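You operate a simulated robot arm through the tools that you are given. There is no shell and no other tool.

You are at the controls of a simulated robot arm. One attempt, no reset.

## Task
Prime the dispenser, then add the card's volume to the tube in its holder.
Fine: prime with the spout aside, add it in one stroke, spill nothing, swing the spout aside again. Where these are worked on the way, their far stop is far enough and under half their travel is too little: spout.

It is judged by the outcome, as a careful person would: the job done as asked, and still so three seconds after it is handed in. It fails if anything else is knocked over, pushed out of place, dropped, spilled or broken.

## Robot
A 5-joint arm with a two-finger parallel gripper, fixed in place. Base frame: the origin is at the foot of the arm, x ahead of it, y to its left, z up; the work surface is at about z = 760. Readings come in mm, degrees, newtons and seconds.
It reaches about 1134 mm from its shoulder. Its first joint turns from -149.0 to 149.0 degrees. Payload 1.57 kg.
The tool frame sits at the grasp point between the pads (the TCP): z along the fingers, y along the line on which they close. The tips reach 30 mm beyond it. The gripper opens to 110 mm. The fingers are 24 mm wide and 12 mm thick; the gripper's body (48 by 112 mm) begins 78 mm behind the TCP.
Orientation is that of the tool frame in the base frame, as [roll, pitch, yaw] about the fixed x, y, z axes, in that order (R = Rz(yaw) Ry(pitch) Rx(roll)). With the fingers straight down and closing along the base's y, the tool's x points along the base's -x, its y along +y and its z along -z.

## Interface
- The arm moves only by the tool apply_moves. Its argument "commands" is a list of rows, each a list of 7 numbers: the shift along the tool's x, y, z in m, then the turn, a rotation vector about the tool's x, y, z in degrees, then the gripper command, from -1 (shut) to 1 (fully open), values between in proportion. In form: [[dx, dy, dz, rx, ry, rz, hand], ...]. A call has 1 to 20 rows; each row is the pose to reach, as a shift and turn from the pose commanded when the call began, along the tool's axes at that moment. Each row takes 0.2 s and may step no farther than 50 mm and 8.6 degrees from the row before; otherwise, or with a gripper value out of range, the whole call is refused. Where a pose cannot be reached the arm comes as near as it can. A force on the tool above 40 N (or 10 N above the force at the start of the call, whichever is more), or a blocked arm, ends the call early, and 0.2 s more pass. The fingers move at their own pace (about 72 mm/s each) and stop on an object; they squeeze with about 38 N. The grip force told is the motor's: it shows also when the fingers shut on nothing. Time passes only in rows, and 0.2 s behind the last, so rows that repeat a pose let the fingers close. The reply holds the time, the measured pose of the TCP, the force on the tool along the base axes, the opening and the grip force, in the units named above and with some noise, with the torque about the TCP (base axes, N m) and any sound that the robot's microphone picked up, and new pictures: "show" is both (left out), scene, wrist or none.
- Cameras (640 x 400 px; columns grow to the right, rows downward): "scene" is fixed at [57.7, -646, 1632.3]; the picture's right is [0.77, -0.64, 0.00], its down [-0.31, -0.38, -0.87] and it looks along [0.55, 0.67, -0.49] (base axes); focal length 368 px, centre (320, 200). "wrist" rides on the gripper at [70, 16, -141] in the tool frame; the picture's right is [-0.23, 0.97, 0.00], its down [-0.86, -0.20, -0.48] and it looks along [-0.47, -0.11, 0.88] (tool axes); focal length 222 px, centre (320, 200). There is no depth. A picture from a camera that has moved, and an enlarged one, comes with that camera's place and axes in the base frame and with its lens. The place of the scene camera against the robot may be out by one fixed shift of up to 18 mm in any direction.
- move_column(by): slides the trunk up (or, below 0, down) by that many mm; the arm rides with it, the base frame stays. It gives what a move gives, with no picture.
- enlarge(camera, box): a new picture of the part [left, top, right, bottom] of that camera's present view, enlarged. It takes no simulated time.
- hand_in(): hands the job in; it is judged then, once.

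Places have to be worked out from the pictures, the camera data and where the tool is seen. Open the gripper and draw the arm clear of the work before you hand the job in, unless the task says otherwise.

The tools are called after "Call:" by a JSON object that holds its "fn" and its "kwargs". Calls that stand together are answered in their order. apply_moves: Moves the arm, as the interface text tells. Its arguments: {"type":"object","properties":{"commands":{"type":"array","items":{"type":"array","items":{"type":"number"}}},"show":{"type":"string","enum":["both","scene","wrist","none"]}},"required":["commands"]} The other tools are called the same way: move_column (by) slides the trunk up or down; enlarge (camera, box) takes an enlarged picture of a part of a camera's view; hand_in () hands the job in.

At the start:

```text
time: 0.0
ee_pos: [760.6, 296.6, 1166.1]
ee_rot: [-180.0, 0.1, -180.0]
ft_force: [-0.1, -0.3, -0.5]
moment: [0.04, -0.01, 0.05]
width: 109.9
grip_force: 0.1
trunk travel left (down, up): [-898.0, 72.0]
```

scene: 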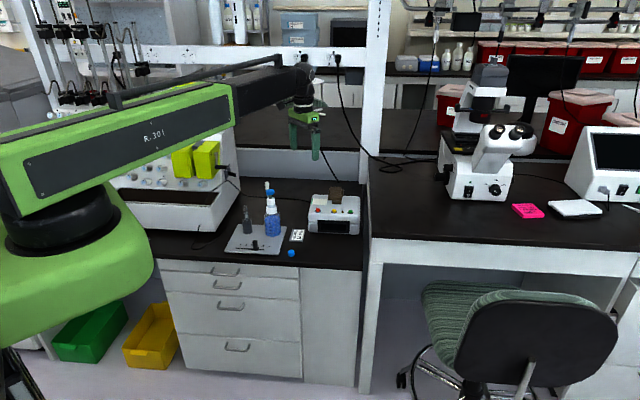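
wrist: 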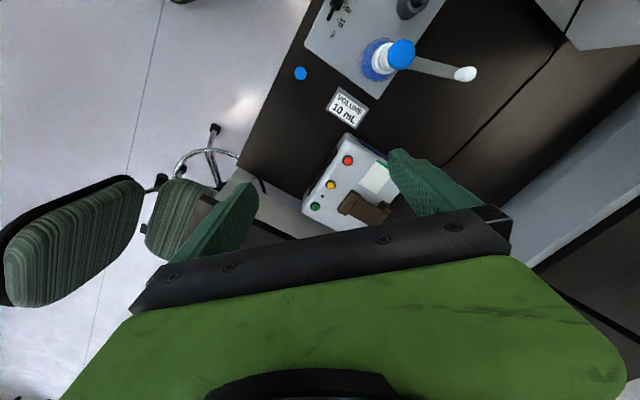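

I'll start by looking at the work area enlarged in both cameras: the dispenser, the card and the tube holder.

Call:
{"fn": "enlarge", "kwargs": {"camera": "scene", "box": [210, 160, 370, 270]}}

Call:
{"fn": "enlarge", "kwargs": {"camera": "wrist", "box": [280, 0, 500, 140]}}

```text
3.64 times, centred on (290, 215) of scene
camera zoom: at [57.7, -646.0, 1632.3], right [0.77, -0.64, 0.0], down [-0.31, -0.38, -0.87], along [0.55, 0.67, -0.49], focal length 1338 px, centre (429, 146)
```

zoom: 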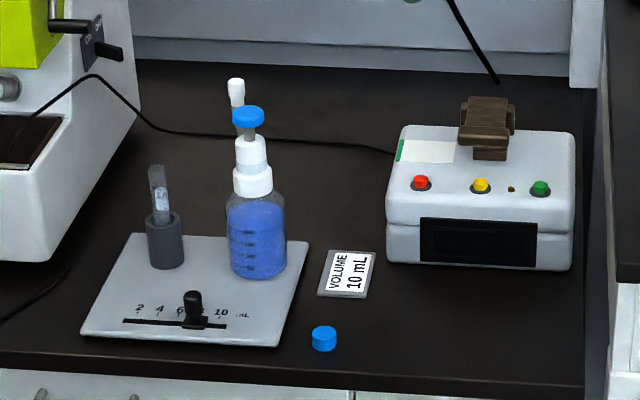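

```text
2.86 times, centred on (390, 70) of wrist
camera zoom: at [689.9, 313.1, 1306.2], right [0.23, 0.97, 0.0], down [0.86, -0.2, 0.48], along [0.47, -0.11, -0.88], focal length 635 px, centre (120, 571)
```

zoom: 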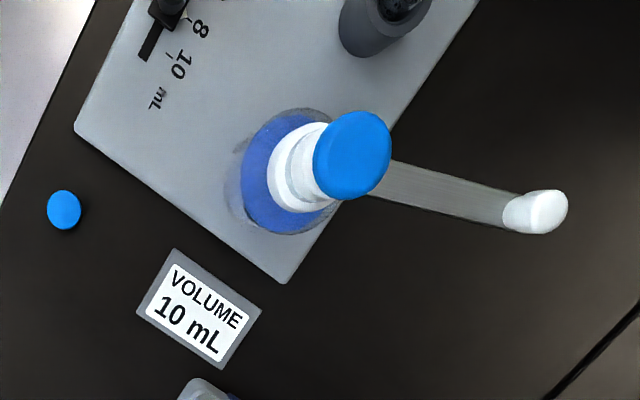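

The card reads 10 mL. The slider on the tray sits near 8, and the spout points away from the tube. I'll move the gripper high above the dispenser to get a better wrist view and triangulate.

Call:
{"fn": "apply_moves", "kwargs": {"commands": [[0.02, 0.035, 0, 0, 0, 0, 1], [0.04, 0.07, 0, 0, 0, 0, 1], [0.06, 0.105, 0, 0, 0, 0, 1], [0.06, 0.105, 0, 0, 0, 0, 1]], "show": "both"}}

```text
time: 1.0
ee_pos: [700.4, 401.5, 1163.5]
ee_rot: [-179.9, 0.1, 180.0]
ft_force: [0.3, 0.1, -0.8]
moment: [0.02, 0.04, 0.0]
width: 110.3
grip_force: 0.1
trunk travel left (down, up): [-898.0, 72.0]
camera wrist: at [629.6, 418.3, 1306.1], right [0.23, 0.97, 0.0], down [0.86, -0.2, 0.48], along [0.47, -0.11, -0.88], focal length 222 px, centre (320, 200)
```

scene: 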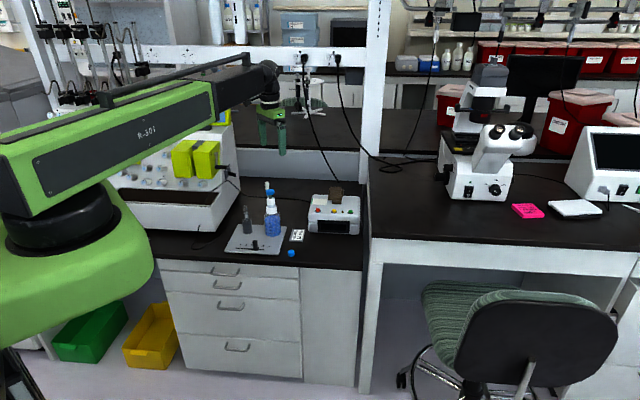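
wrist: 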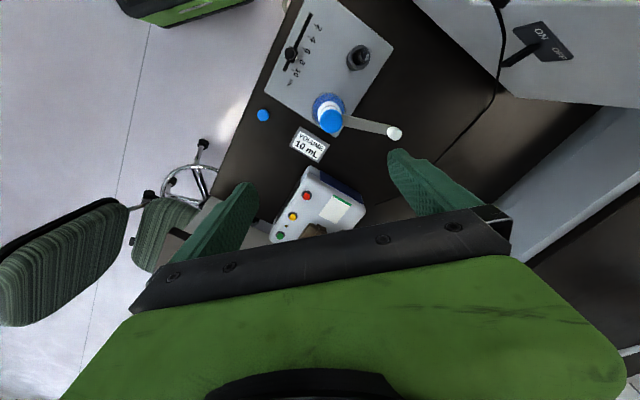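

The baseline shift lets me triangulate: the plunger knob top is near (687, 423, 955). I'll enlarge the wrist view for finer detail.

Call:
{"fn": "enlarge", "kwargs": {"camera": "wrist", "box": [250, 0, 410, 100]}}

Call:
{"fn": "enlarge", "kwargs": {"camera": "wrist", "box": [270, 70, 430, 170]}}

Call:
{"fn": "enlarge", "kwargs": {"camera": "scene", "box": [225, 175, 305, 260]}}

```text
4.00 times, centred on (330, 50) of wrist
camera zoom: at [629.6, 418.3, 1306.1], right [0.23, 0.97, 0.0], down [0.86, -0.2, 0.48], along [0.47, -0.11, -0.88], focal length 888 px, centre (280, 800)
```

zoom: 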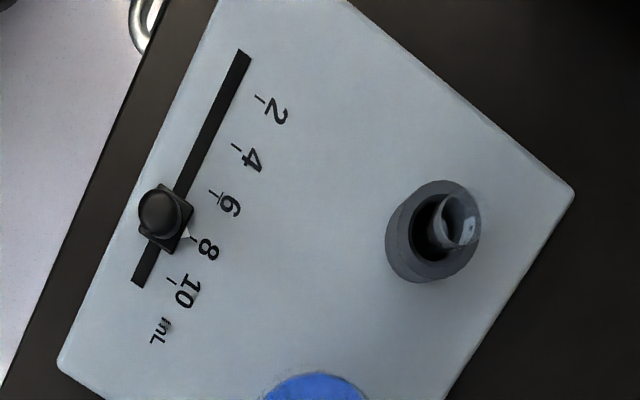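

```text
4.00 times, centred on (350, 120) of wrist
camera zoom: at [629.6, 418.3, 1306.1], right [0.23, 0.97, 0.0], down [0.86, -0.2, 0.48], along [0.47, -0.11, -0.88], focal length 888 px, centre (200, 520)
```

zoom: 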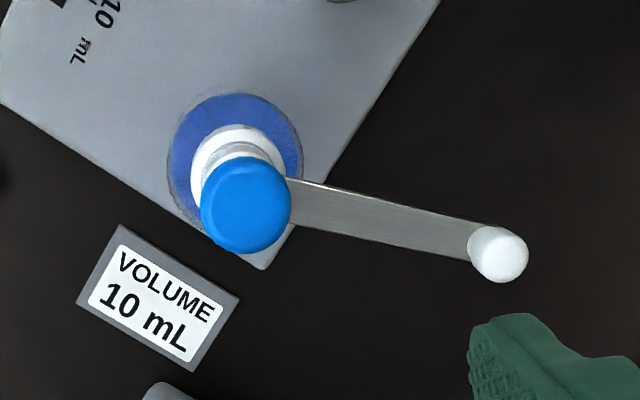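

```text
4.71 times, centred on (265, 218) of scene
camera zoom: at [57.7, -646.0, 1632.3], right [0.77, -0.64, 0.0], down [-0.31, -0.38, -0.87], along [0.55, 0.67, -0.49], focal length 1732 px, centre (579, 118)
```

zoom: 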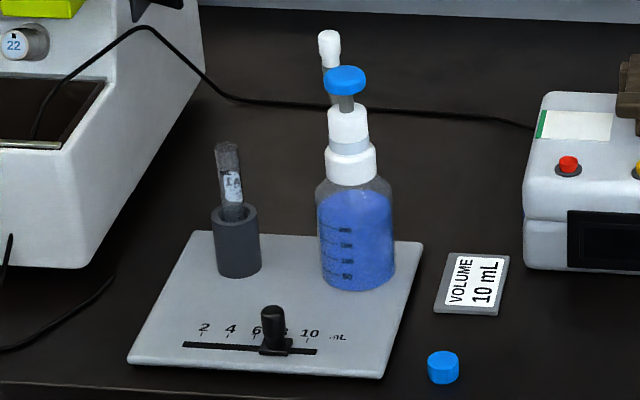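

Both views agree: slider knob near (575, 373, 805), with the slot running along (0.71, -0.70) and the 10 mark about 22 mm further along. The tube mouth is near (612, 495, 887) and the spout tip near (733, 518, 940), about 72° clockwise of the tube. I'll turn the gripper so it closes along the slot and go above the slider.

Call:
{"fn": "apply_moves", "kwargs": {"commands": [[0.021, -0.005, 0.02, 0, 0, -7.5, 1], [0.042, -0.01, 0.04, 0, 0, -15, 1], [0.063, -0.015, 0.06, 0, 0, -22.5, 1], [0.084, -0.02, 0.08, 0, 0, -30, 1], [0.105, -0.025, 0.1, 0, 0, -37.5, 1], [0.1251, -0.0287, 0.12, 0, 0, -45, 1], [0.1251, -0.0287, 0.14, 0, 0, -45, 1], [0.1251, -0.0287, 0.14, 0, 0, -45, 0.2]], "show": "wrist"}}

```text
time: 2.8
ee_pos: [573.4, 372.5, 1163.7]
ee_rot: [180.0, 0.0, -135.0]
ft_force: [-0.1, -0.1, 0.2]
moment: [0.0, -0.02, -0.03]
width: 66.1
grip_force: 0.1
out of reach, approached as far as the arm can: row 1, 2, 3, 4, 5, 6, 7, 8
trunk travel left (down, up): [-898.0, 72.0]
camera wrist: at [512.1, 335.2, 1306.3], right [-0.53, 0.85, 0.0], down [0.75, 0.46, 0.48], along [0.41, 0.25, -0.88], focal length 222 px, centre (320, 200)
```

wrist: 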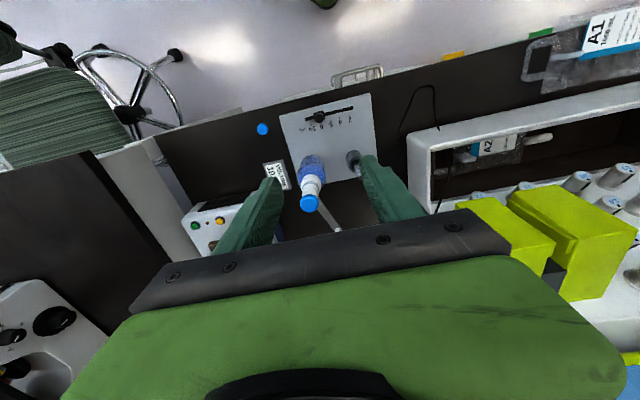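

At this trunk height the arm can't go lower, so I'll bring it down with the column. I'll go in steps and check the forces as the arm rides down.

Call:
{"fn": "move_column", "kwargs": {"by": -150}}

```text
time: 4.5
ee_pos: [574.2, 372.8, 1014.6]
ee_rot: [179.9, 0.1, -135.0]
ft_force: [-0.3, -0.7, 0.3]
moment: [-0.01, 0.02, 0.01]
width: 65.9
grip_force: 0.1
trunk travel left (down, up): [-748.0, 222.0]
```

The column moved cleanly to z 1015. I'll check both views before going lower.

Call:
{"fn": "enlarge", "kwargs": {"camera": "scene", "box": [0, 0, 640, 400]}}

Call:
{"fn": "enlarge", "kwargs": {"camera": "wrist", "box": [220, 60, 440, 220]}}

```text
1.00 times, centred on (320, 200) of scene (not enlarged: the box is as wide or as high as the picture)
camera zoom: at [57.7, -646.0, 1632.3], right [0.77, -0.64, 0.0], down [-0.31, -0.38, -0.87], along [0.55, 0.67, -0.49], focal length 368 px, centre (320, 200)
```

zoom: 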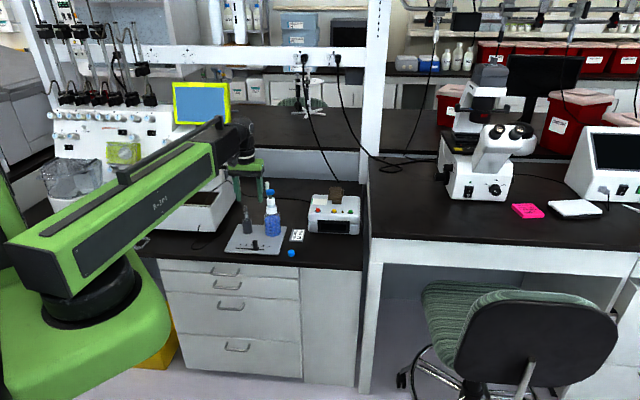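

```text
2.50 times, centred on (330, 140) of wrist
camera zoom: at [512.4, 335.2, 1156.2], right [-0.53, 0.85, 0.0], down [0.75, 0.46, 0.48], along [0.41, 0.25, -0.88], focal length 555 px, centre (295, 350)
```

zoom: 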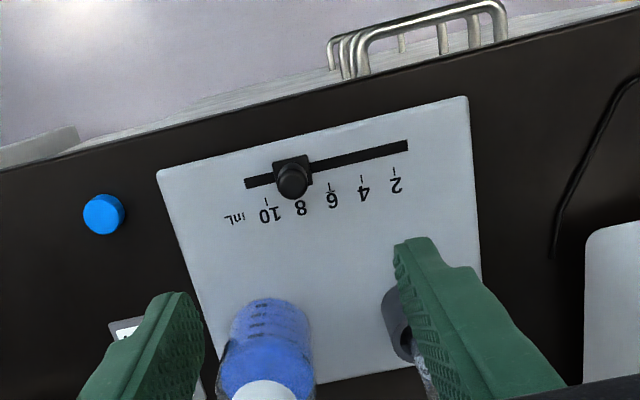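

The TCP is directly above the slider knob, fingers set along the slot, and nothing is near the descent path. I'll lower the column further to just above knob height.

Call:
{"fn": "move_column", "kwargs": {"by": -165}}

Call:
{"fn": "enlarge", "kwargs": {"camera": "wrist", "box": [220, 60, 440, 220]}}

Call:
{"fn": "enlarge", "kwargs": {"camera": "scene", "box": [200, 140, 360, 280]}}

```text
time: 6.4
ee_pos: [573.6, 373.6, 849.9]
ee_rot: [180.0, 0.0, -135.0]
ft_force: [0.1, -0.7, -0.4]
moment: [0.0, -0.01, 0.04]
width: 65.9
grip_force: 0.0
trunk travel left (down, up): [-583.0, 387.0]
```

```text
2.50 times, centred on (330, 140) of wrist
camera zoom: at [512.4, 335.2, 991.2], right [-0.53, 0.85, 0.0], down [0.75, 0.46, 0.48], along [0.41, 0.25, -0.88], focal length 555 px, centre (295, 350)
```

zoom: 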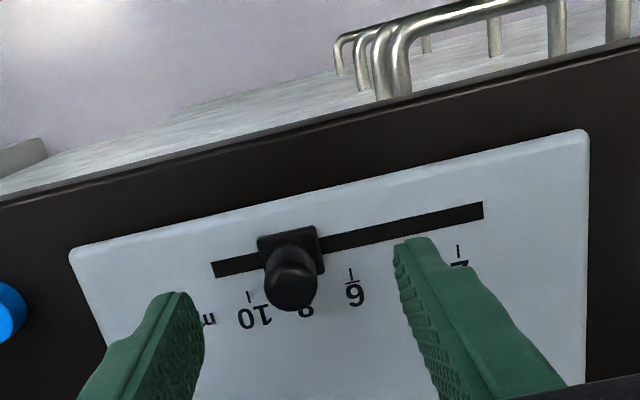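

```text
2.86 times, centred on (280, 210) of scene
camera zoom: at [57.7, -646.0, 1632.3], right [0.77, -0.64, 0.0], down [-0.31, -0.38, -0.87], along [0.55, 0.67, -0.49], focal length 1051 px, centre (434, 171)
```

zoom: 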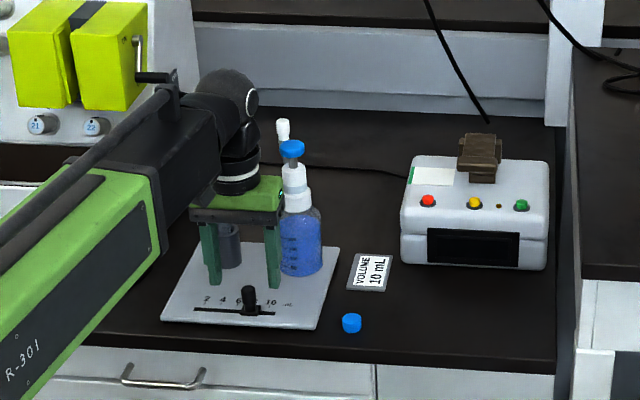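

The knob sits centred between the fingers. I'll go down 33 mm and close on it.

Call:
{"fn": "move_column", "kwargs": {"by": -33}}

Call:
{"fn": "apply_moves", "kwargs": {"commands": [[0, 0, 0, 0, 0, 0, -0.3], [0, 0, 0, 0, 0, 0, -0.6], [0, 0, 0, 0, 0, 0, -0.8], [0, 0, 0, 0, 0, 0, -0.8]], "show": "wrist"}}

```text
time: 7.2
ee_pos: [573.8, 372.4, 817.3]
ee_rot: [-179.9, 0.1, -135.0]
ft_force: [0.2, -0.6, -0.5]
moment: [0.02, 0.0, 0.02]
width: 66.0
grip_force: 0.2
trunk travel left (down, up): [-550.0, 420.0]
```

```text
time: 8.2
ee_pos: [574.1, 373.2, 817.2]
ee_rot: [180.0, 0.0, -135.0]
ft_force: [2.9, -0.5, 1.7]
moment: [0.28, 0.22, -0.03]
width: 18.1
grip_force: 32.8
trunk travel left (down, up): [-550.0, 420.0]
camera wrist: at [512.5, 335.1, 958.2], right [-0.53, 0.85, 0.0], down [0.75, 0.46, 0.48], along [0.41, 0.25, -0.88], focal length 222 px, centre (320, 200)
```

wrist: 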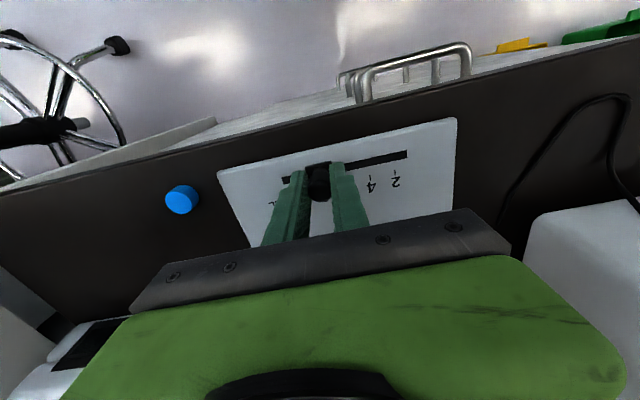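

The fingers hold the knob at 18 mm width. I'll slide it toward 10 (tool -y) in small steps and then look.

Call:
{"fn": "apply_moves", "kwargs": {"commands": [[0, -0.004, 0, 0, 0, 0, -0.8], [0, -0.008, 0, 0, 0, 0, -0.8], [0, -0.012, 0, 0, 0, 0, -0.8], [0, -0.016, 0, 0, 0, 0, -0.8], [0, -0.02, 0, 0, 0, 0, -0.8], [0, -0.022, 0, 0, 0, 0, -0.8], [0, -0.022, 0, 0, 0, 0, -0.8]], "show": "wrist"}}

Call:
{"fn": "enlarge", "kwargs": {"camera": "wrist", "box": [220, 110, 420, 230]}}

Call:
{"fn": "enlarge", "kwargs": {"camera": "scene", "box": [225, 200, 305, 260]}}

```text
time: 9.8
ee_pos: [588.7, 356.8, 817.3]
ee_rot: [180.0, 0.0, -135.0]
ft_force: [-0.5, -4.2, 0.1]
moment: [0.15, 0.43, 0.04]
width: 17.7
grip_force: 32.3
trunk travel left (down, up): [-550.0, 420.0]
camera wrist: at [528.1, 319.7, 958.3], right [-0.53, 0.85, 0.0], down [0.75, 0.46, 0.48], along [0.41, 0.25, -0.88], focal length 222 px, centre (320, 200)
```

wrist: 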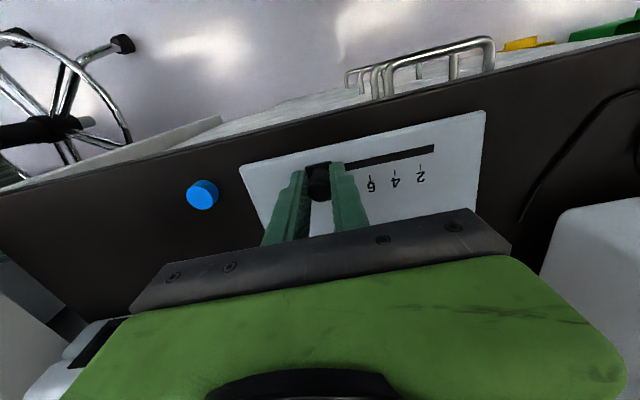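

```text
3.20 times, centred on (320, 170) of wrist
camera zoom: at [528.1, 319.7, 958.3], right [-0.53, 0.85, 0.0], down [0.75, 0.46, 0.48], along [0.41, 0.25, -0.88], focal length 711 px, centre (320, 296)
```

zoom: 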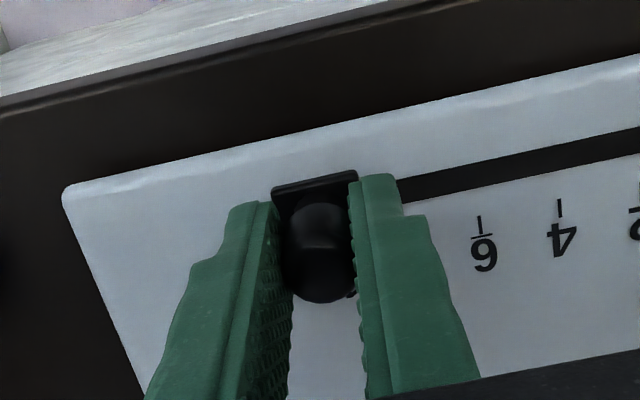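

```text
6.67 times, centred on (265, 230) of scene
camera zoom: at [57.7, -646.0, 1632.3], right [0.77, -0.64, 0.0], down [-0.31, -0.38, -0.87], along [0.55, 0.67, -0.49], focal length 2453 px, centre (687, 0)
```

zoom: 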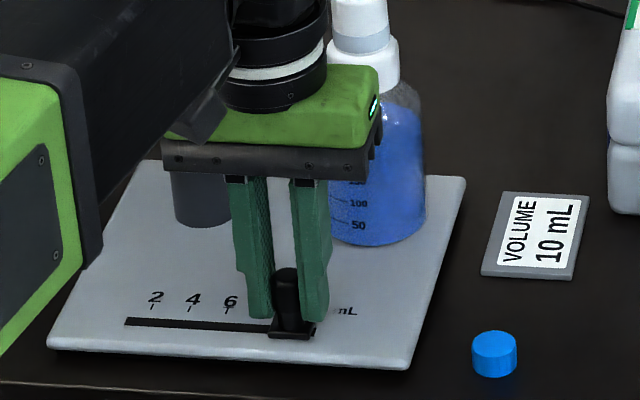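

Force is low and no stop has been met; the readings put the slider about 2 mm short of 10. I'll creep further and feel for a stop.

Call:
{"fn": "apply_moves", "kwargs": {"commands": [[0, -0.0005, 0, 0, 0, 0, -0.8], [0, -0.001, 0, 0, 0, 0, -0.8], [0, -0.0015, 0, 0, 0, 0, -0.8], [0, -0.002, 0, 0, 0, 0, -0.8], [0, -0.002, 0, 0, 0, 0, -0.8]], "show": "wrist"}}

```text
time: 11.0
ee_pos: [590.4, 356.1, 816.6]
ee_rot: [179.9, 0.1, -135.0]
ft_force: [0.6, 0.4, 1.2]
moment: [0.38, 0.2, -0.01]
width: 17.8
grip_force: 32.5
trunk travel left (down, up): [-550.0, 420.0]
camera wrist: at [529.4, 318.2, 958.2], right [-0.53, 0.85, 0.0], down [0.75, 0.46, 0.48], along [0.41, 0.25, -0.88], focal length 222 px, centre (320, 200)
```

wrist: 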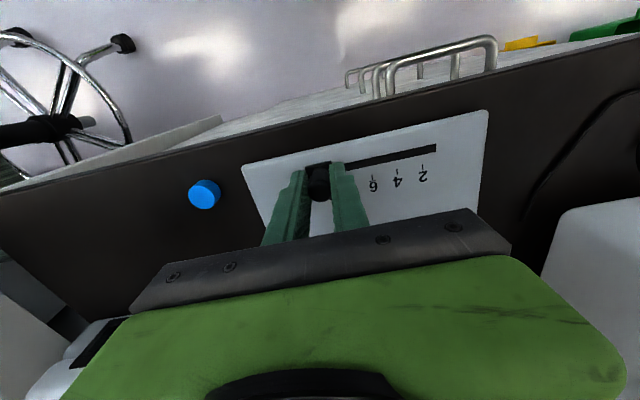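

Now estimated about at 10. I'll release, rise and check the pointer against the 10 tick.

Call:
{"fn": "apply_moves", "kwargs": {"commands": [[0, 0, 0, 0, 0, 0, -0.3], [0, 0, 0, 0, 0, 0, -0.1], [0, 0, 0, 0, 0, 0, -0.1]], "show": "none"}}

Call:
{"fn": "move_column", "kwargs": {"by": 100}}

Call:
{"fn": "enlarge", "kwargs": {"camera": "wrist", "box": [260, 100, 400, 190]}}

```text
time: 11.8
ee_pos: [591.5, 356.0, 815.9]
ee_rot: [180.0, 0.0, -134.8]
ft_force: [-0.3, -0.3, 0.0]
moment: [0.0, 0.0, -0.01]
width: 49.4
grip_force: 0.0
trunk travel left (down, up): [-550.0, 420.0]
```

```text
time: 13.1
ee_pos: [591.7, 356.7, 916.7]
ee_rot: [179.9, -0.1, -135.0]
ft_force: [-0.8, 1.1, 0.5]
moment: [0.03, -0.02, -0.01]
width: 49.6
grip_force: 0.0
trunk travel left (down, up): [-650.0, 320.0]
```

```text
4.44 times, centred on (330, 145) of wrist
camera zoom: at [529.4, 318.2, 1058.1], right [-0.53, 0.85, 0.0], down [0.75, 0.46, 0.48], along [0.41, 0.25, -0.88], focal length 987 px, centre (276, 444)
```

zoom: 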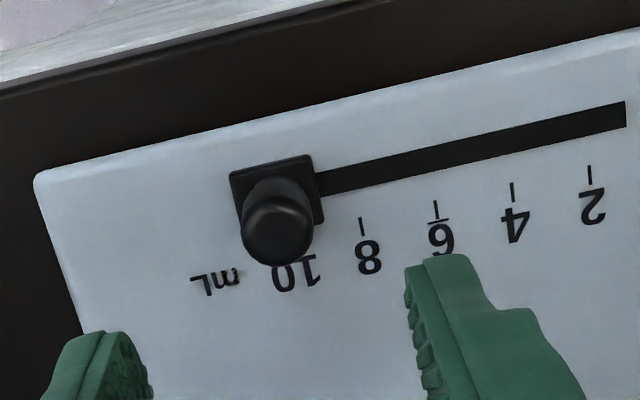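

The ticks are spaced 22.4 mm apart, which puts 10 at s≈173.2; the slider reads about 172.8, so it is at 10 within half a millimetre. Next I'll rise clear and look down at the pointer and spout from the other side.

Call:
{"fn": "apply_moves", "kwargs": {"commands": [[0, 0, -0.04, 0, 0, 0, -0.1], [0, 0, -0.08, 0, 0, 0, -0.1], [0, 0, -0.12, 0, 0, 0, -0.1], [0, 0, -0.15, 0, 0, 0, -0.1], [0, 0, -0.15, 0, 0, 7.5, -0.4], [0, 0, -0.15, 0, 0, 15, -0.6], [0, 0, -0.15, 0, 0, 22.5, -0.8], [0, 0, -0.15, 0, 0, 30, -1], [0, 0, -0.15, 0, 0, 37.5, -1], [0, 0, -0.15, 0, 0, 45, -1], [0, 0, -0.15, 0, 0, 45, -1]], "show": "both"}}

Call:
{"fn": "enlarge", "kwargs": {"camera": "scene", "box": [250, 175, 300, 215]}}

```text
time: 15.5
ee_pos: [592.7, 354.6, 916.8]
ee_rot: [179.9, 0.0, 179.9]
ft_force: [0.6, 0.8, 0.3]
moment: [0.02, 0.01, -0.02]
width: 0.0
grip_force: 21.5
out of reach, approached as far as the arm can: row 1, 2, 3, 4, 5, 6, 7, 8, 9, 10, 11
trunk travel left (down, up): [-650.0, 320.0]
camera wrist: at [523.3, 371.5, 1058.2], right [0.23, 0.97, 0.0], down [0.85, -0.2, 0.48], along [0.47, -0.11, -0.88], focal length 222 px, centre (320, 200)
```

scene: 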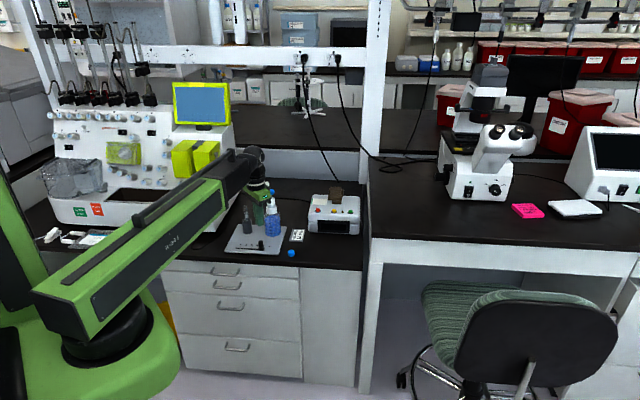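
wrist: 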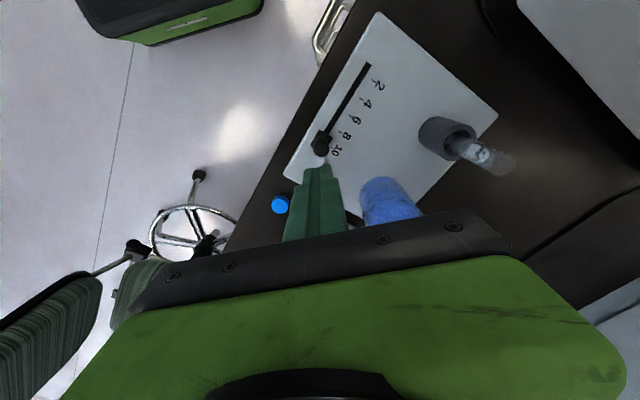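

```text
10.00 times, centred on (275, 195) of scene
camera zoom: at [57.7, -646.0, 1632.3], right [0.77, -0.64, 0.0], down [-0.31, -0.38, -0.87], along [0.55, 0.67, -0.49], focal length 3680 px, centre (770, 250)
```

zoom: 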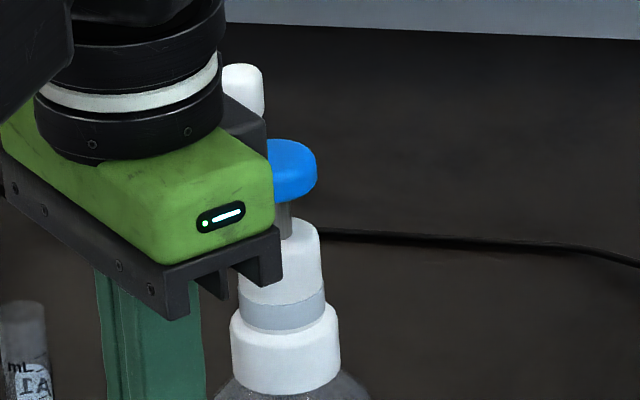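

The arm's height is evidently set only by the column, so vertical work has to be done with move_column. I'll enlarge the wrist view to check the slider pointer.

Call:
{"fn": "enlarge", "kwargs": {"camera": "wrist", "box": [270, 50, 430, 180]}}

Call:
{"fn": "enlarge", "kwargs": {"camera": "wrist", "box": [290, 110, 370, 170]}}

```text
3.08 times, centred on (350, 115) of wrist
camera zoom: at [523.3, 371.5, 1058.2], right [0.23, 0.97, 0.0], down [0.85, -0.2, 0.48], along [0.47, -0.11, -0.88], focal length 684 px, centre (228, 462)
```

zoom: 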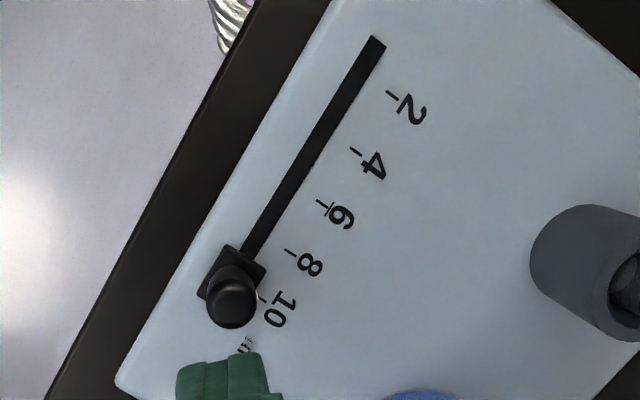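

```text
6.67 times, centred on (330, 140) of wrist
camera zoom: at [523.3, 371.5, 1058.2], right [0.23, 0.97, 0.0], down [0.85, -0.2, 0.48], along [0.47, -0.11, -0.88], focal length 1481 px, centre (253, 600)
```

zoom: 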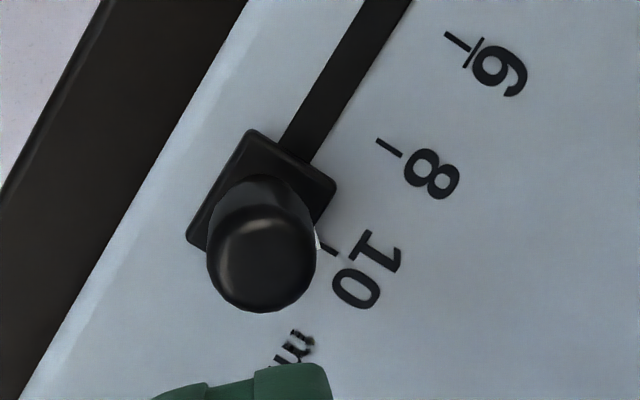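

The slider pointer lines up with the 10 tick, maybe a hair short. I'll turn back over the slot and regrip about a millimetre further so that it seats at its end stop.

Call:
{"fn": "apply_moves", "kwargs": {"commands": [[0.0012, 0.0002, 0, 0, 0, -7.5, -0.5], [0.0012, 0.0002, 0, 0, 0, -15, -0.3], [0.0012, 0.0002, 0, 0, 0, -22.5, -0.1], [0.0012, 0.0002, 0, 0, 0, -30, -0.1], [0.0012, 0.0002, 0, 0, 0, -37.5, -0.1], [0.0012, 0.0002, 0, 0, 0, -45, -0.1], [0.0012, 0.0002, 0, 0, 0, -45, -0.1]], "show": "wrist"}}

```text
time: 17.1
ee_pos: [591.8, 354.9, 916.8]
ee_rot: [179.9, 0.0, -134.9]
ft_force: [0.6, 0.3, 0.5]
moment: [-0.01, 0.01, 0.0]
width: 49.5
grip_force: 0.1
trunk travel left (down, up): [-650.0, 320.0]
camera wrist: at [530.7, 317.5, 1058.2], right [-0.53, 0.85, 0.0], down [0.74, 0.46, 0.48], along [0.41, 0.25, -0.88], focal length 222 px, centre (320, 200)
```

wrist: 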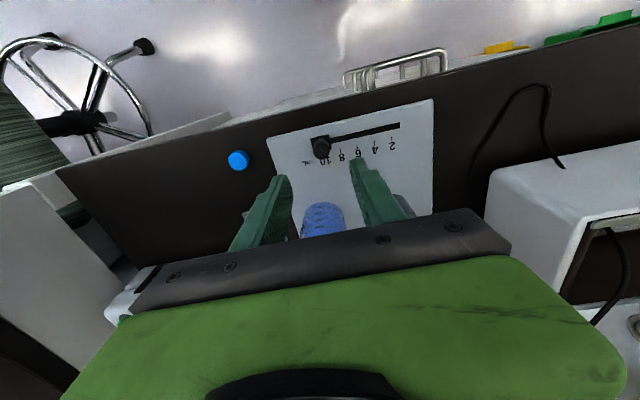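

The TCP is on the slot line at s≈173.7. I'll lower 100 mm and close on the knob.

Call:
{"fn": "move_column", "kwargs": {"by": -100}}

Call:
{"fn": "apply_moves", "kwargs": {"commands": [[0, 0, 0, 0, 0, 0, -0.4], [0, 0, 0, 0, 0, 0, -0.6], [0, 0, 0, 0, 0, 0, -0.8], [0, 0, 0, 0, 0, 0, -0.8]], "show": "none"}}

Call:
{"fn": "apply_moves", "kwargs": {"commands": [[0, -0.0005, 0, 0, 0, 0, -0.8], [0, -0.001, 0, 0, 0, 0, -0.8], [0, -0.001, 0, 0, 0, 0, -0.8]], "show": "wrist"}}

```text
time: 18.5
ee_pos: [592.9, 355.6, 817.8]
ee_rot: [180.0, 0.0, -135.0]
ft_force: [0.6, 0.2, 0.3]
moment: [0.01, 0.01, 0.02]
width: 49.5
grip_force: 0.0
trunk travel left (down, up): [-550.0, 420.0]
```

```text
time: 19.5
ee_pos: [592.5, 355.8, 816.6]
ee_rot: [180.0, 0.0, -135.0]
ft_force: [-6.5, 5.7, 1.0]
moment: [-0.21, -0.14, 0.02]
width: 17.7
grip_force: 32.4
trunk travel left (down, up): [-550.0, 420.0]
```

```text
time: 20.3
ee_pos: [592.1, 355.8, 817.7]
ee_rot: [-180.0, 0.0, -135.0]
ft_force: [-9.7, 5.3, 0.1]
moment: [0.48, 0.44, -0.01]
width: 18.2
grip_force: 32.3
trunk travel left (down, up): [-550.0, 420.0]
camera wrist: at [530.7, 317.5, 958.3], right [-0.53, 0.85, 0.0], down [0.75, 0.46, 0.48], along [0.41, 0.25, -0.88], focal length 222 px, centre (320, 200)
```

wrist: 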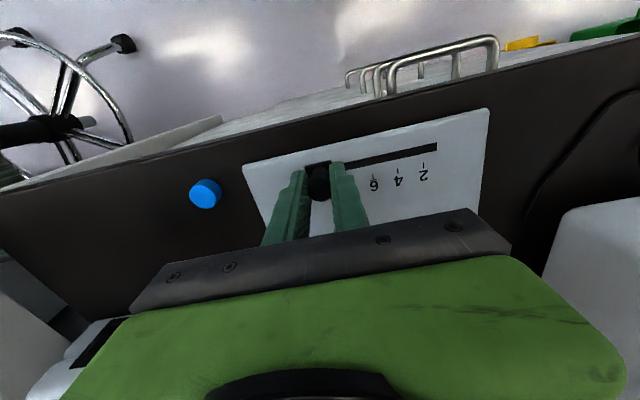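

The tool now feels about 10 N resistance along the slot: the slider is at its end stop at 10. I'll open and rise clear of everything (tips near z 1000).

Call:
{"fn": "apply_moves", "kwargs": {"commands": [[0, 0.001, 0, 0, 0, 0, -0.5], [0, 0.001, 0, 0, 0, 0, -0.2], [0, 0.001, 0, 0, 0, 0, -0.2]], "show": "none"}}

Call:
{"fn": "move_column", "kwargs": {"by": 220}}

Call:
{"fn": "enlarge", "kwargs": {"camera": "wrist", "box": [240, 80, 440, 210]}}

Call:
{"fn": "enlarge", "kwargs": {"camera": "scene", "box": [235, 170, 305, 215]}}

```text
time: 21.1
ee_pos: [591.5, 354.8, 817.0]
ee_rot: [-179.9, 0.0, -135.1]
ft_force: [0.1, 0.5, 0.2]
moment: [0.0, 0.01, -0.01]
width: 44.0
grip_force: 0.1
trunk travel left (down, up): [-550.0, 420.0]
```

```text
time: 23.4
ee_pos: [592.3, 355.6, 1036.0]
ee_rot: [180.0, 0.0, -135.0]
ft_force: [0.4, 0.4, 0.0]
moment: [0.02, 0.0, 0.02]
width: 43.9
grip_force: 0.0
trunk travel left (down, up): [-770.0, 200.0]
```

```text
3.08 times, centred on (340, 145) of wrist
camera zoom: at [530.7, 317.5, 1178.1], right [-0.53, 0.85, 0.0], down [0.75, 0.46, 0.48], along [0.41, 0.25, -0.88], focal length 684 px, centre (258, 369)
```

zoom: 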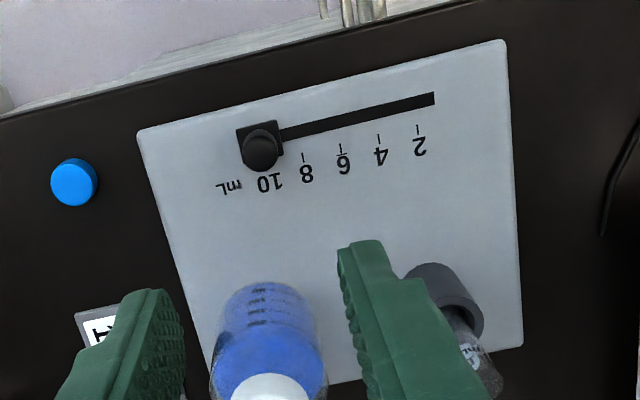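

```text
8.89 times, centred on (270, 192) of scene
camera zoom: at [57.7, -646.0, 1632.3], right [0.77, -0.64, 0.0], down [-0.31, -0.38, -0.87], along [0.55, 0.67, -0.49], focal length 3271 px, centre (764, 267)
```

zoom: 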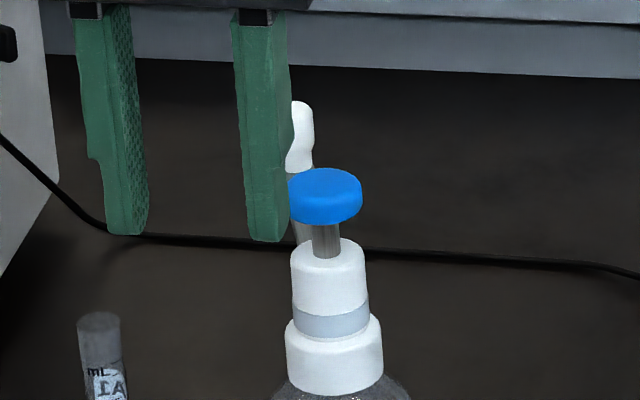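

The slider rests at 10. In the scene view, the plunger stem shows about 24 mm of travel. The spout bar is at z≈900, with a white post on its end up to z≈941. I'll move over the plunger knob, turned so the camera sees it between the fingers.

Call:
{"fn": "apply_moves", "kwargs": {"commands": [[-0.02, -0.0033, 0, 0, 0, 7.5, -0.2], [-0.04, -0.0067, 0, 0, 0, 15, -0.2], [-0.06, -0.01, 0, 0, 0, 22.5, -0.2], [-0.08, -0.0133, 0, 0, 0, 30, -0.2], [-0.1, -0.0167, 0, 0, 0, 37.5, -0.2], [-0.1154, -0.0197, 0, 0, 0, 45, -0.2], [-0.1154, -0.0197, 0, 0, 0, 45, -0.2]], "show": "both"}}

Call:
{"fn": "enlarge", "kwargs": {"camera": "wrist", "box": [230, 60, 470, 210]}}

```text
time: 25.0
ee_pos: [688.4, 423.1, 1036.8]
ee_rot: [-180.0, 0.1, 179.8]
ft_force: [-0.4, 0.0, 0.2]
moment: [0.0, 0.01, -0.01]
width: 44.2
grip_force: 0.1
trunk travel left (down, up): [-770.0, 200.0]
camera wrist: at [617.6, 439.4, 1178.2], right [0.23, 0.97, 0.0], down [0.85, -0.2, 0.48], along [0.47, -0.11, -0.88], focal length 222 px, centre (320, 200)
```

scene: 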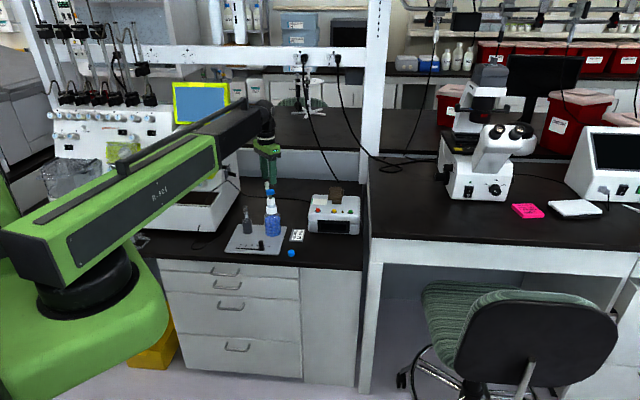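
wrist: 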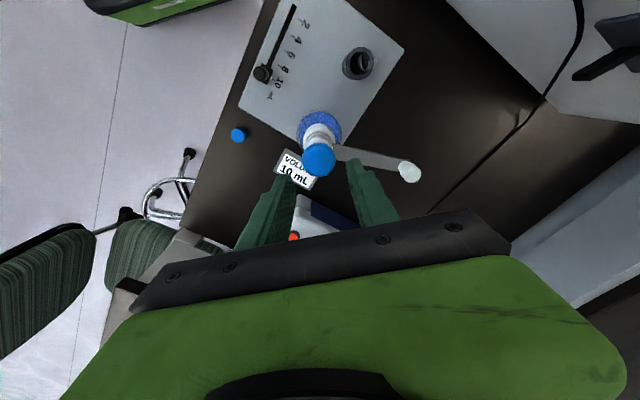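

```text
2.67 times, centred on (350, 135) of wrist
camera zoom: at [617.6, 439.4, 1178.2], right [0.23, 0.97, 0.0], down [0.85, -0.2, 0.48], along [0.47, -0.11, -0.88], focal length 592 px, centre (240, 373)
```

zoom: 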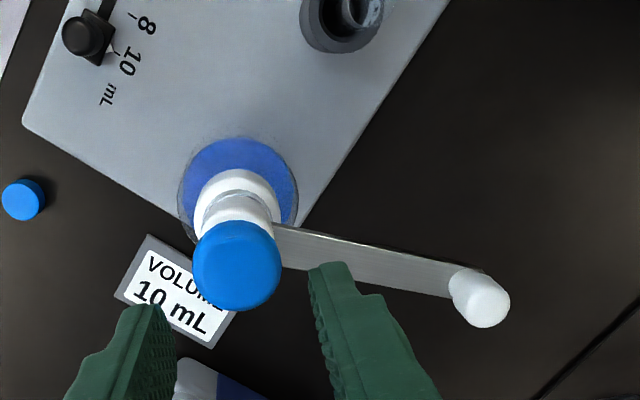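

Three views triangulate the knob top to about (688, 422, 960) and the spout post to (735, 518, 942), 72° from the tube bearing of 136°. The spout is well aside, so I'll close the fingers and centre them for the priming press.

Call:
{"fn": "apply_moves", "kwargs": {"commands": [[-0.0005, -0.0013, 0, 0, 0, 0, -0.6], [-0.0005, -0.0013, 0, 0, 0, 0, -1], [-0.0005, -0.0013, 0, 0, 0, 0, -1], [-0.0005, -0.0013, 0, 0, 0, 0, -1]], "show": "wrist"}}

Call:
{"fn": "move_column", "kwargs": {"by": -38}}

Call:
{"fn": "enlarge", "kwargs": {"camera": "wrist", "box": [230, 60, 470, 210]}}

Call:
{"fn": "enlarge", "kwargs": {"camera": "scene", "box": [235, 160, 315, 215]}}

```text
time: 26.0
ee_pos: [688.4, 421.3, 1036.6]
ee_rot: [-179.9, 0.0, 180.0]
ft_force: [-0.2, -0.1, -0.4]
moment: [-0.04, -0.03, 0.01]
width: 0.0
grip_force: 20.8
trunk travel left (down, up): [-770.0, 200.0]
camera wrist: at [618.1, 437.7, 1178.2], right [0.23, 0.97, 0.0], down [0.86, -0.2, 0.48], along [0.47, -0.11, -0.88], focal length 222 px, centre (320, 200)
```

wrist: 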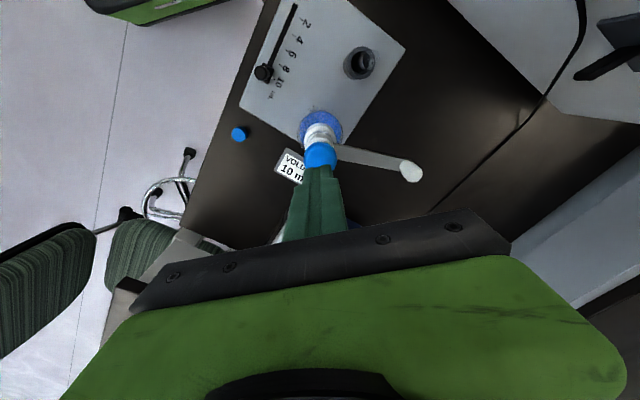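

```text
time: 26.8
ee_pos: [687.9, 421.4, 998.9]
ee_rot: [180.0, 0.0, -179.9]
ft_force: [0.7, 0.2, 2.1]
moment: [0.01, -0.03, 0.04]
width: 0.1
grip_force: 21.0
trunk travel left (down, up): [-732.0, 238.0]
```

```text
2.67 times, centred on (350, 135) of wrist
camera zoom: at [618.0, 437.7, 1140.2], right [0.23, 0.97, 0.0], down [0.85, -0.2, 0.48], along [0.47, -0.11, -0.88], focal length 592 px, centre (240, 373)
```

zoom: 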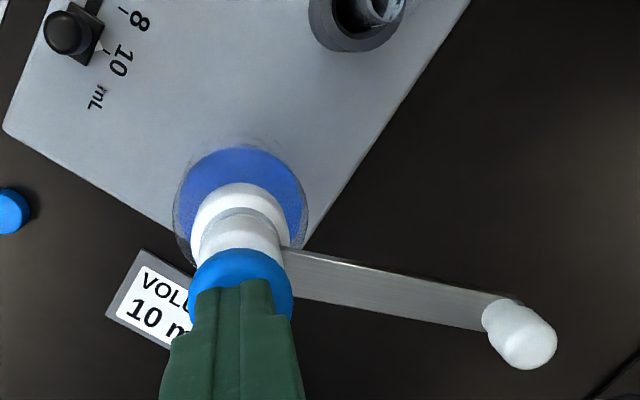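

```text
7.27 times, centred on (275, 188) of scene
camera zoom: at [57.7, -646.0, 1632.3], right [0.77, -0.64, 0.0], down [-0.31, -0.38, -0.87], along [0.55, 0.67, -0.49], focal length 2676 px, centre (647, 291)
```

zoom: 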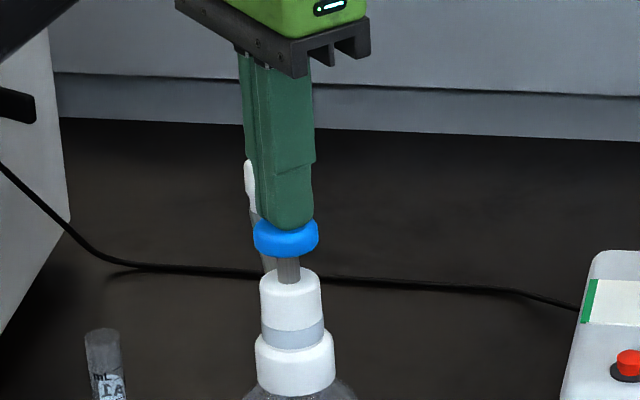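

The fingertips are just touching the knob (2 N), centred, with the spout aside. I'll press a few millimetres first to feel the spring force.

Call:
{"fn": "move_column", "kwargs": {"by": -6}}

```text
time: 27.4
ee_pos: [689.3, 420.5, 993.1]
ee_rot: [-180.0, 0.0, 180.0]
ft_force: [0.9, 1.3, 2.7]
moment: [0.02, -0.03, -0.01]
width: 0.1
grip_force: 21.1
trunk travel left (down, up): [-726.0, 244.0]
```

Only about 3 N is needed so far. I'll continue the priming stroke downward.

Call:
{"fn": "move_column", "kwargs": {"by": -8}}

Call:
{"fn": "move_column", "kwargs": {"by": -4}}

Call:
{"fn": "enlarge", "kwargs": {"camera": "scene", "box": [235, 160, 315, 215]}}

```text
time: 27.9
ee_pos: [688.1, 420.8, 985.0]
ee_rot: [180.0, -0.1, -180.0]
ft_force: [2.1, -0.1, 3.3]
moment: [0.03, -0.01, 0.01]
width: 0.2
grip_force: 21.1
trunk travel left (down, up): [-718.0, 252.0]
```

```text
time: 28.5
ee_pos: [689.1, 421.6, 981.3]
ee_rot: [-180.0, -0.1, -180.0]
ft_force: [1.7, 1.5, 5.3]
moment: [0.01, -0.09, -0.02]
width: 0.0
grip_force: 21.0
trunk travel left (down, up): [-714.0, 256.0]
```

```text
7.27 times, centred on (275, 188) of scene
camera zoom: at [57.7, -646.0, 1632.3], right [0.77, -0.64, 0.0], down [-0.31, -0.38, -0.87], along [0.55, 0.67, -0.49], focal length 2676 px, centre (647, 291)
```

zoom: 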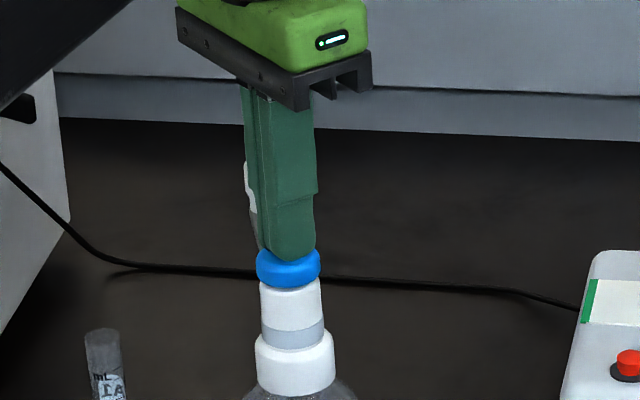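

The knob has gone down about 18 mm and is nearly at the collar, with the force still low. I'll continue in small steps to the bottom stop.

Call:
{"fn": "move_column", "kwargs": {"by": -3}}

Call:
{"fn": "move_column", "kwargs": {"by": -2}}

```text
time: 29.0
ee_pos: [688.2, 419.8, 976.8]
ee_rot: [-180.0, 0.1, -180.0]
ft_force: [1.4, 0.9, 4.9]
moment: [0.01, -0.04, 0.01]
width: 0.0
grip_force: 21.4
trunk travel left (down, up): [-711.0, 259.0]
heard: click
```

```text
time: 29.5
ee_pos: [688.2, 421.4, 974.4]
ee_rot: [-180.0, 0.0, 180.0]
ft_force: [2.6, 1.3, 5.7]
moment: [0.05, -0.06, -0.01]
width: 0.0
grip_force: 21.1
trunk travel left (down, up): [-709.0, 261.0]
```

A click was heard, so full stroke was registered, though it isn't hard against the stop yet. I'll nudge 2 mm further to confirm the bottom.

Call:
{"fn": "move_column", "kwargs": {"by": -2}}

Call:
{"fn": "enlarge", "kwargs": {"camera": "scene", "box": [235, 160, 315, 215]}}

Call:
{"fn": "enlarge", "kwargs": {"camera": "wrist", "box": [230, 60, 470, 210]}}

```text
time: 30.0
ee_pos: [688.4, 420.3, 974.4]
ee_rot: [-179.9, 0.1, 180.0]
ft_force: [0.8, 1.0, 6.2]
moment: [0.07, -0.04, -0.03]
width: 0.0
grip_force: 21.3
trunk travel left (down, up): [-707.0, 263.0]
```

```text
7.27 times, centred on (275, 188) of scene
camera zoom: at [57.7, -646.0, 1632.3], right [0.77, -0.64, 0.0], down [-0.31, -0.38, -0.87], along [0.55, 0.67, -0.49], focal length 2676 px, centre (647, 291)
```

zoom: 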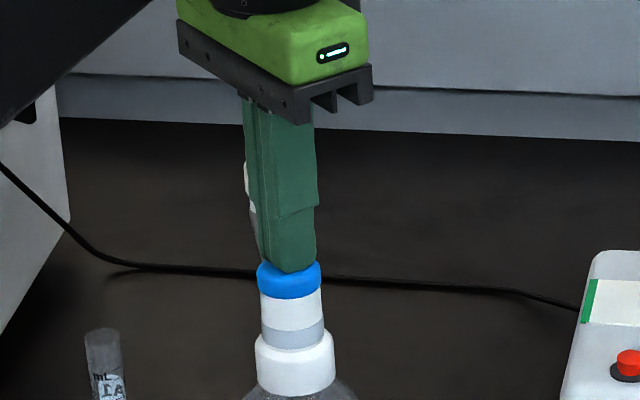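

```text
2.67 times, centred on (350, 135) of wrist
camera zoom: at [617.8, 437.6, 1115.4], right [0.23, 0.97, 0.0], down [0.85, -0.2, 0.48], along [0.47, -0.11, -0.88], focal length 592 px, centre (240, 373)
```

zoom: 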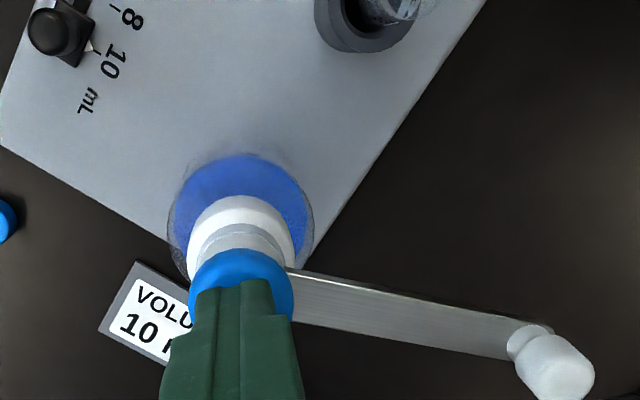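

Commanded and measured heights now differ slightly and the knob looks seated on the collar. I'll give one more small push to confirm the bottom.

Call:
{"fn": "move_column", "kwargs": {"by": -1.5}}

```text
time: 30.5
ee_pos: [689.1, 421.2, 973.1]
ee_rot: [-180.0, 0.1, 180.0]
ft_force: [2.9, 2.5, 9.6]
moment: [0.09, -0.04, 0.02]
width: 0.0
grip_force: 21.2
trunk travel left (down, up): [-705.0, 265.0]
```

Force is now climbing (9.6 N) and the plunger is at its bottom stop. I'll raise to let it return fully.

Call:
{"fn": "move_column", "kwargs": {"by": 50}}

Call:
{"fn": "enlarge", "kwargs": {"camera": "scene", "box": [235, 160, 315, 215]}}

Call:
{"fn": "enlarge", "kwargs": {"camera": "wrist", "box": [230, 60, 470, 210]}}

```text
time: 31.5
ee_pos: [688.8, 421.1, 1022.7]
ee_rot: [-180.0, 0.0, -179.9]
ft_force: [-0.1, -0.2, -0.2]
moment: [0.0, 0.01, -0.01]
width: 0.0
grip_force: 21.3
trunk travel left (down, up): [-755.0, 215.0]
```

```text
7.27 times, centred on (275, 188) of scene
camera zoom: at [57.7, -646.0, 1632.3], right [0.77, -0.64, 0.0], down [-0.31, -0.38, -0.87], along [0.55, 0.67, -0.49], focal length 2676 px, centre (647, 291)
```

zoom: 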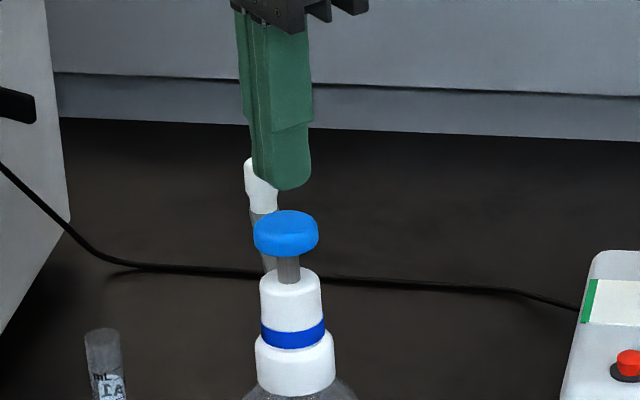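

```text
2.67 times, centred on (350, 135) of wrist
camera zoom: at [618.1, 437.8, 1163.6], right [0.23, 0.97, 0.0], down [0.86, -0.2, 0.48], along [0.47, -0.11, -0.88], focal length 592 px, centre (240, 373)
```

zoom: 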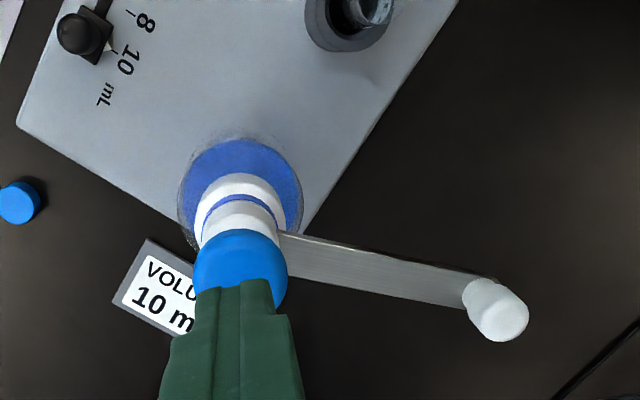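

The indicator band between the collars turned blue and the plunger has sprung back, so the pump is primed. Next I'll move over the white post at the spout's end, fingers slightly open and tangent to its swing, so I can cage it and sweep it over the tube.

Call:
{"fn": "apply_moves", "kwargs": {"commands": [[-0.0058, 0.0121, 0, 0, 0, -8, -0.7], [-0.0117, 0.0241, 0, 0, 0, -16, -0.4], [-0.0175, 0.0362, 0, 0, 0, -24, -0.36], [-0.0234, 0.0483, 0, 0, 0, -32, -0.36], [-0.0292, 0.0603, 0, 0, 0, -40, -0.36], [-0.035, 0.0724, 0, 0, 0, -48, -0.36], [-0.0409, 0.0844, 0, 0, 0, -56, -0.36], [-0.0467, 0.0965, 0, 0, 0, -64, -0.36], [-0.0467, 0.0965, 0, 0, 0, -64, -0.36]], "show": "both"}}

Call:
{"fn": "enlarge", "kwargs": {"camera": "wrist", "box": [220, 80, 420, 210]}}

Call:
{"fn": "enlarge", "kwargs": {"camera": "scene", "box": [235, 160, 315, 215]}}

```text
time: 33.5
ee_pos: [734.9, 518.4, 1021.7]
ee_rot: [180.0, 0.0, -115.9]
ft_force: [1.0, -0.5, 0.4]
moment: [0.0, 0.02, 0.01]
width: 34.9
grip_force: 0.1
trunk travel left (down, up): [-755.0, 215.0]
camera wrist: at [689.3, 463.3, 1163.7], right [-0.78, 0.63, 0.0], down [0.55, 0.68, 0.48], along [0.3, 0.37, -0.88], focal length 222 px, centre (320, 200)
```

scene: 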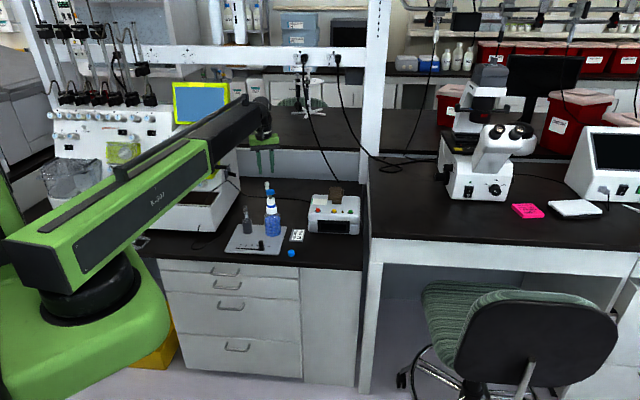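
wrist: 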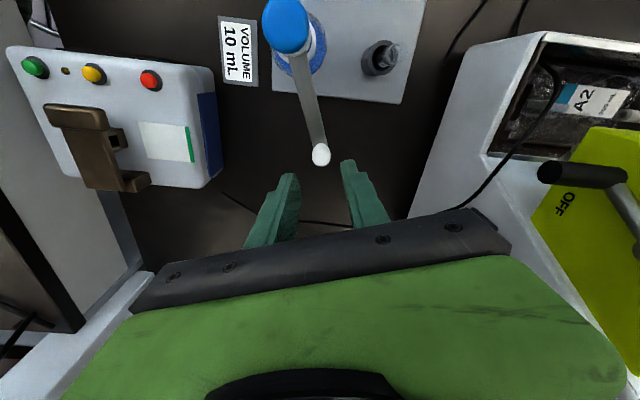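

```text
3.08 times, centred on (320, 145) of wrist
camera zoom: at [689.3, 463.3, 1163.7], right [-0.78, 0.63, 0.0], down [0.55, 0.68, 0.48], along [0.3, 0.37, -0.88], focal length 684 px, centre (320, 369)
```

zoom: 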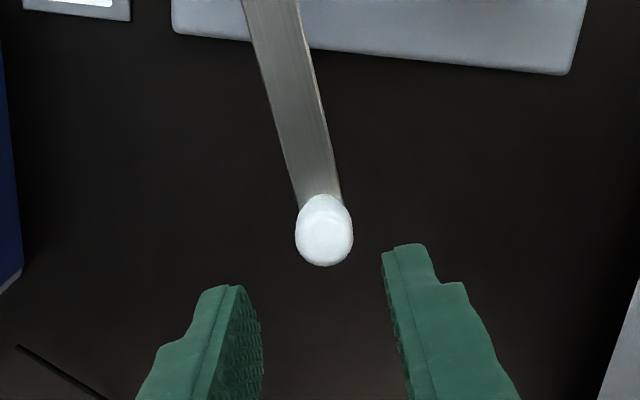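

```text
7.27 times, centred on (275, 188) of scene
camera zoom: at [57.7, -646.0, 1632.3], right [0.77, -0.64, 0.0], down [-0.31, -0.38, -0.87], along [0.55, 0.67, -0.49], focal length 2676 px, centre (647, 291)
```

zoom: 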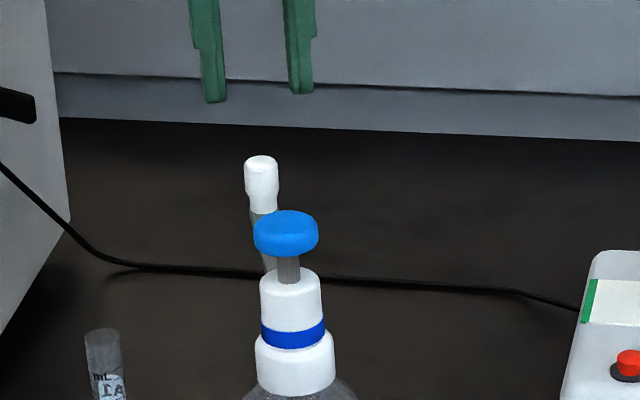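

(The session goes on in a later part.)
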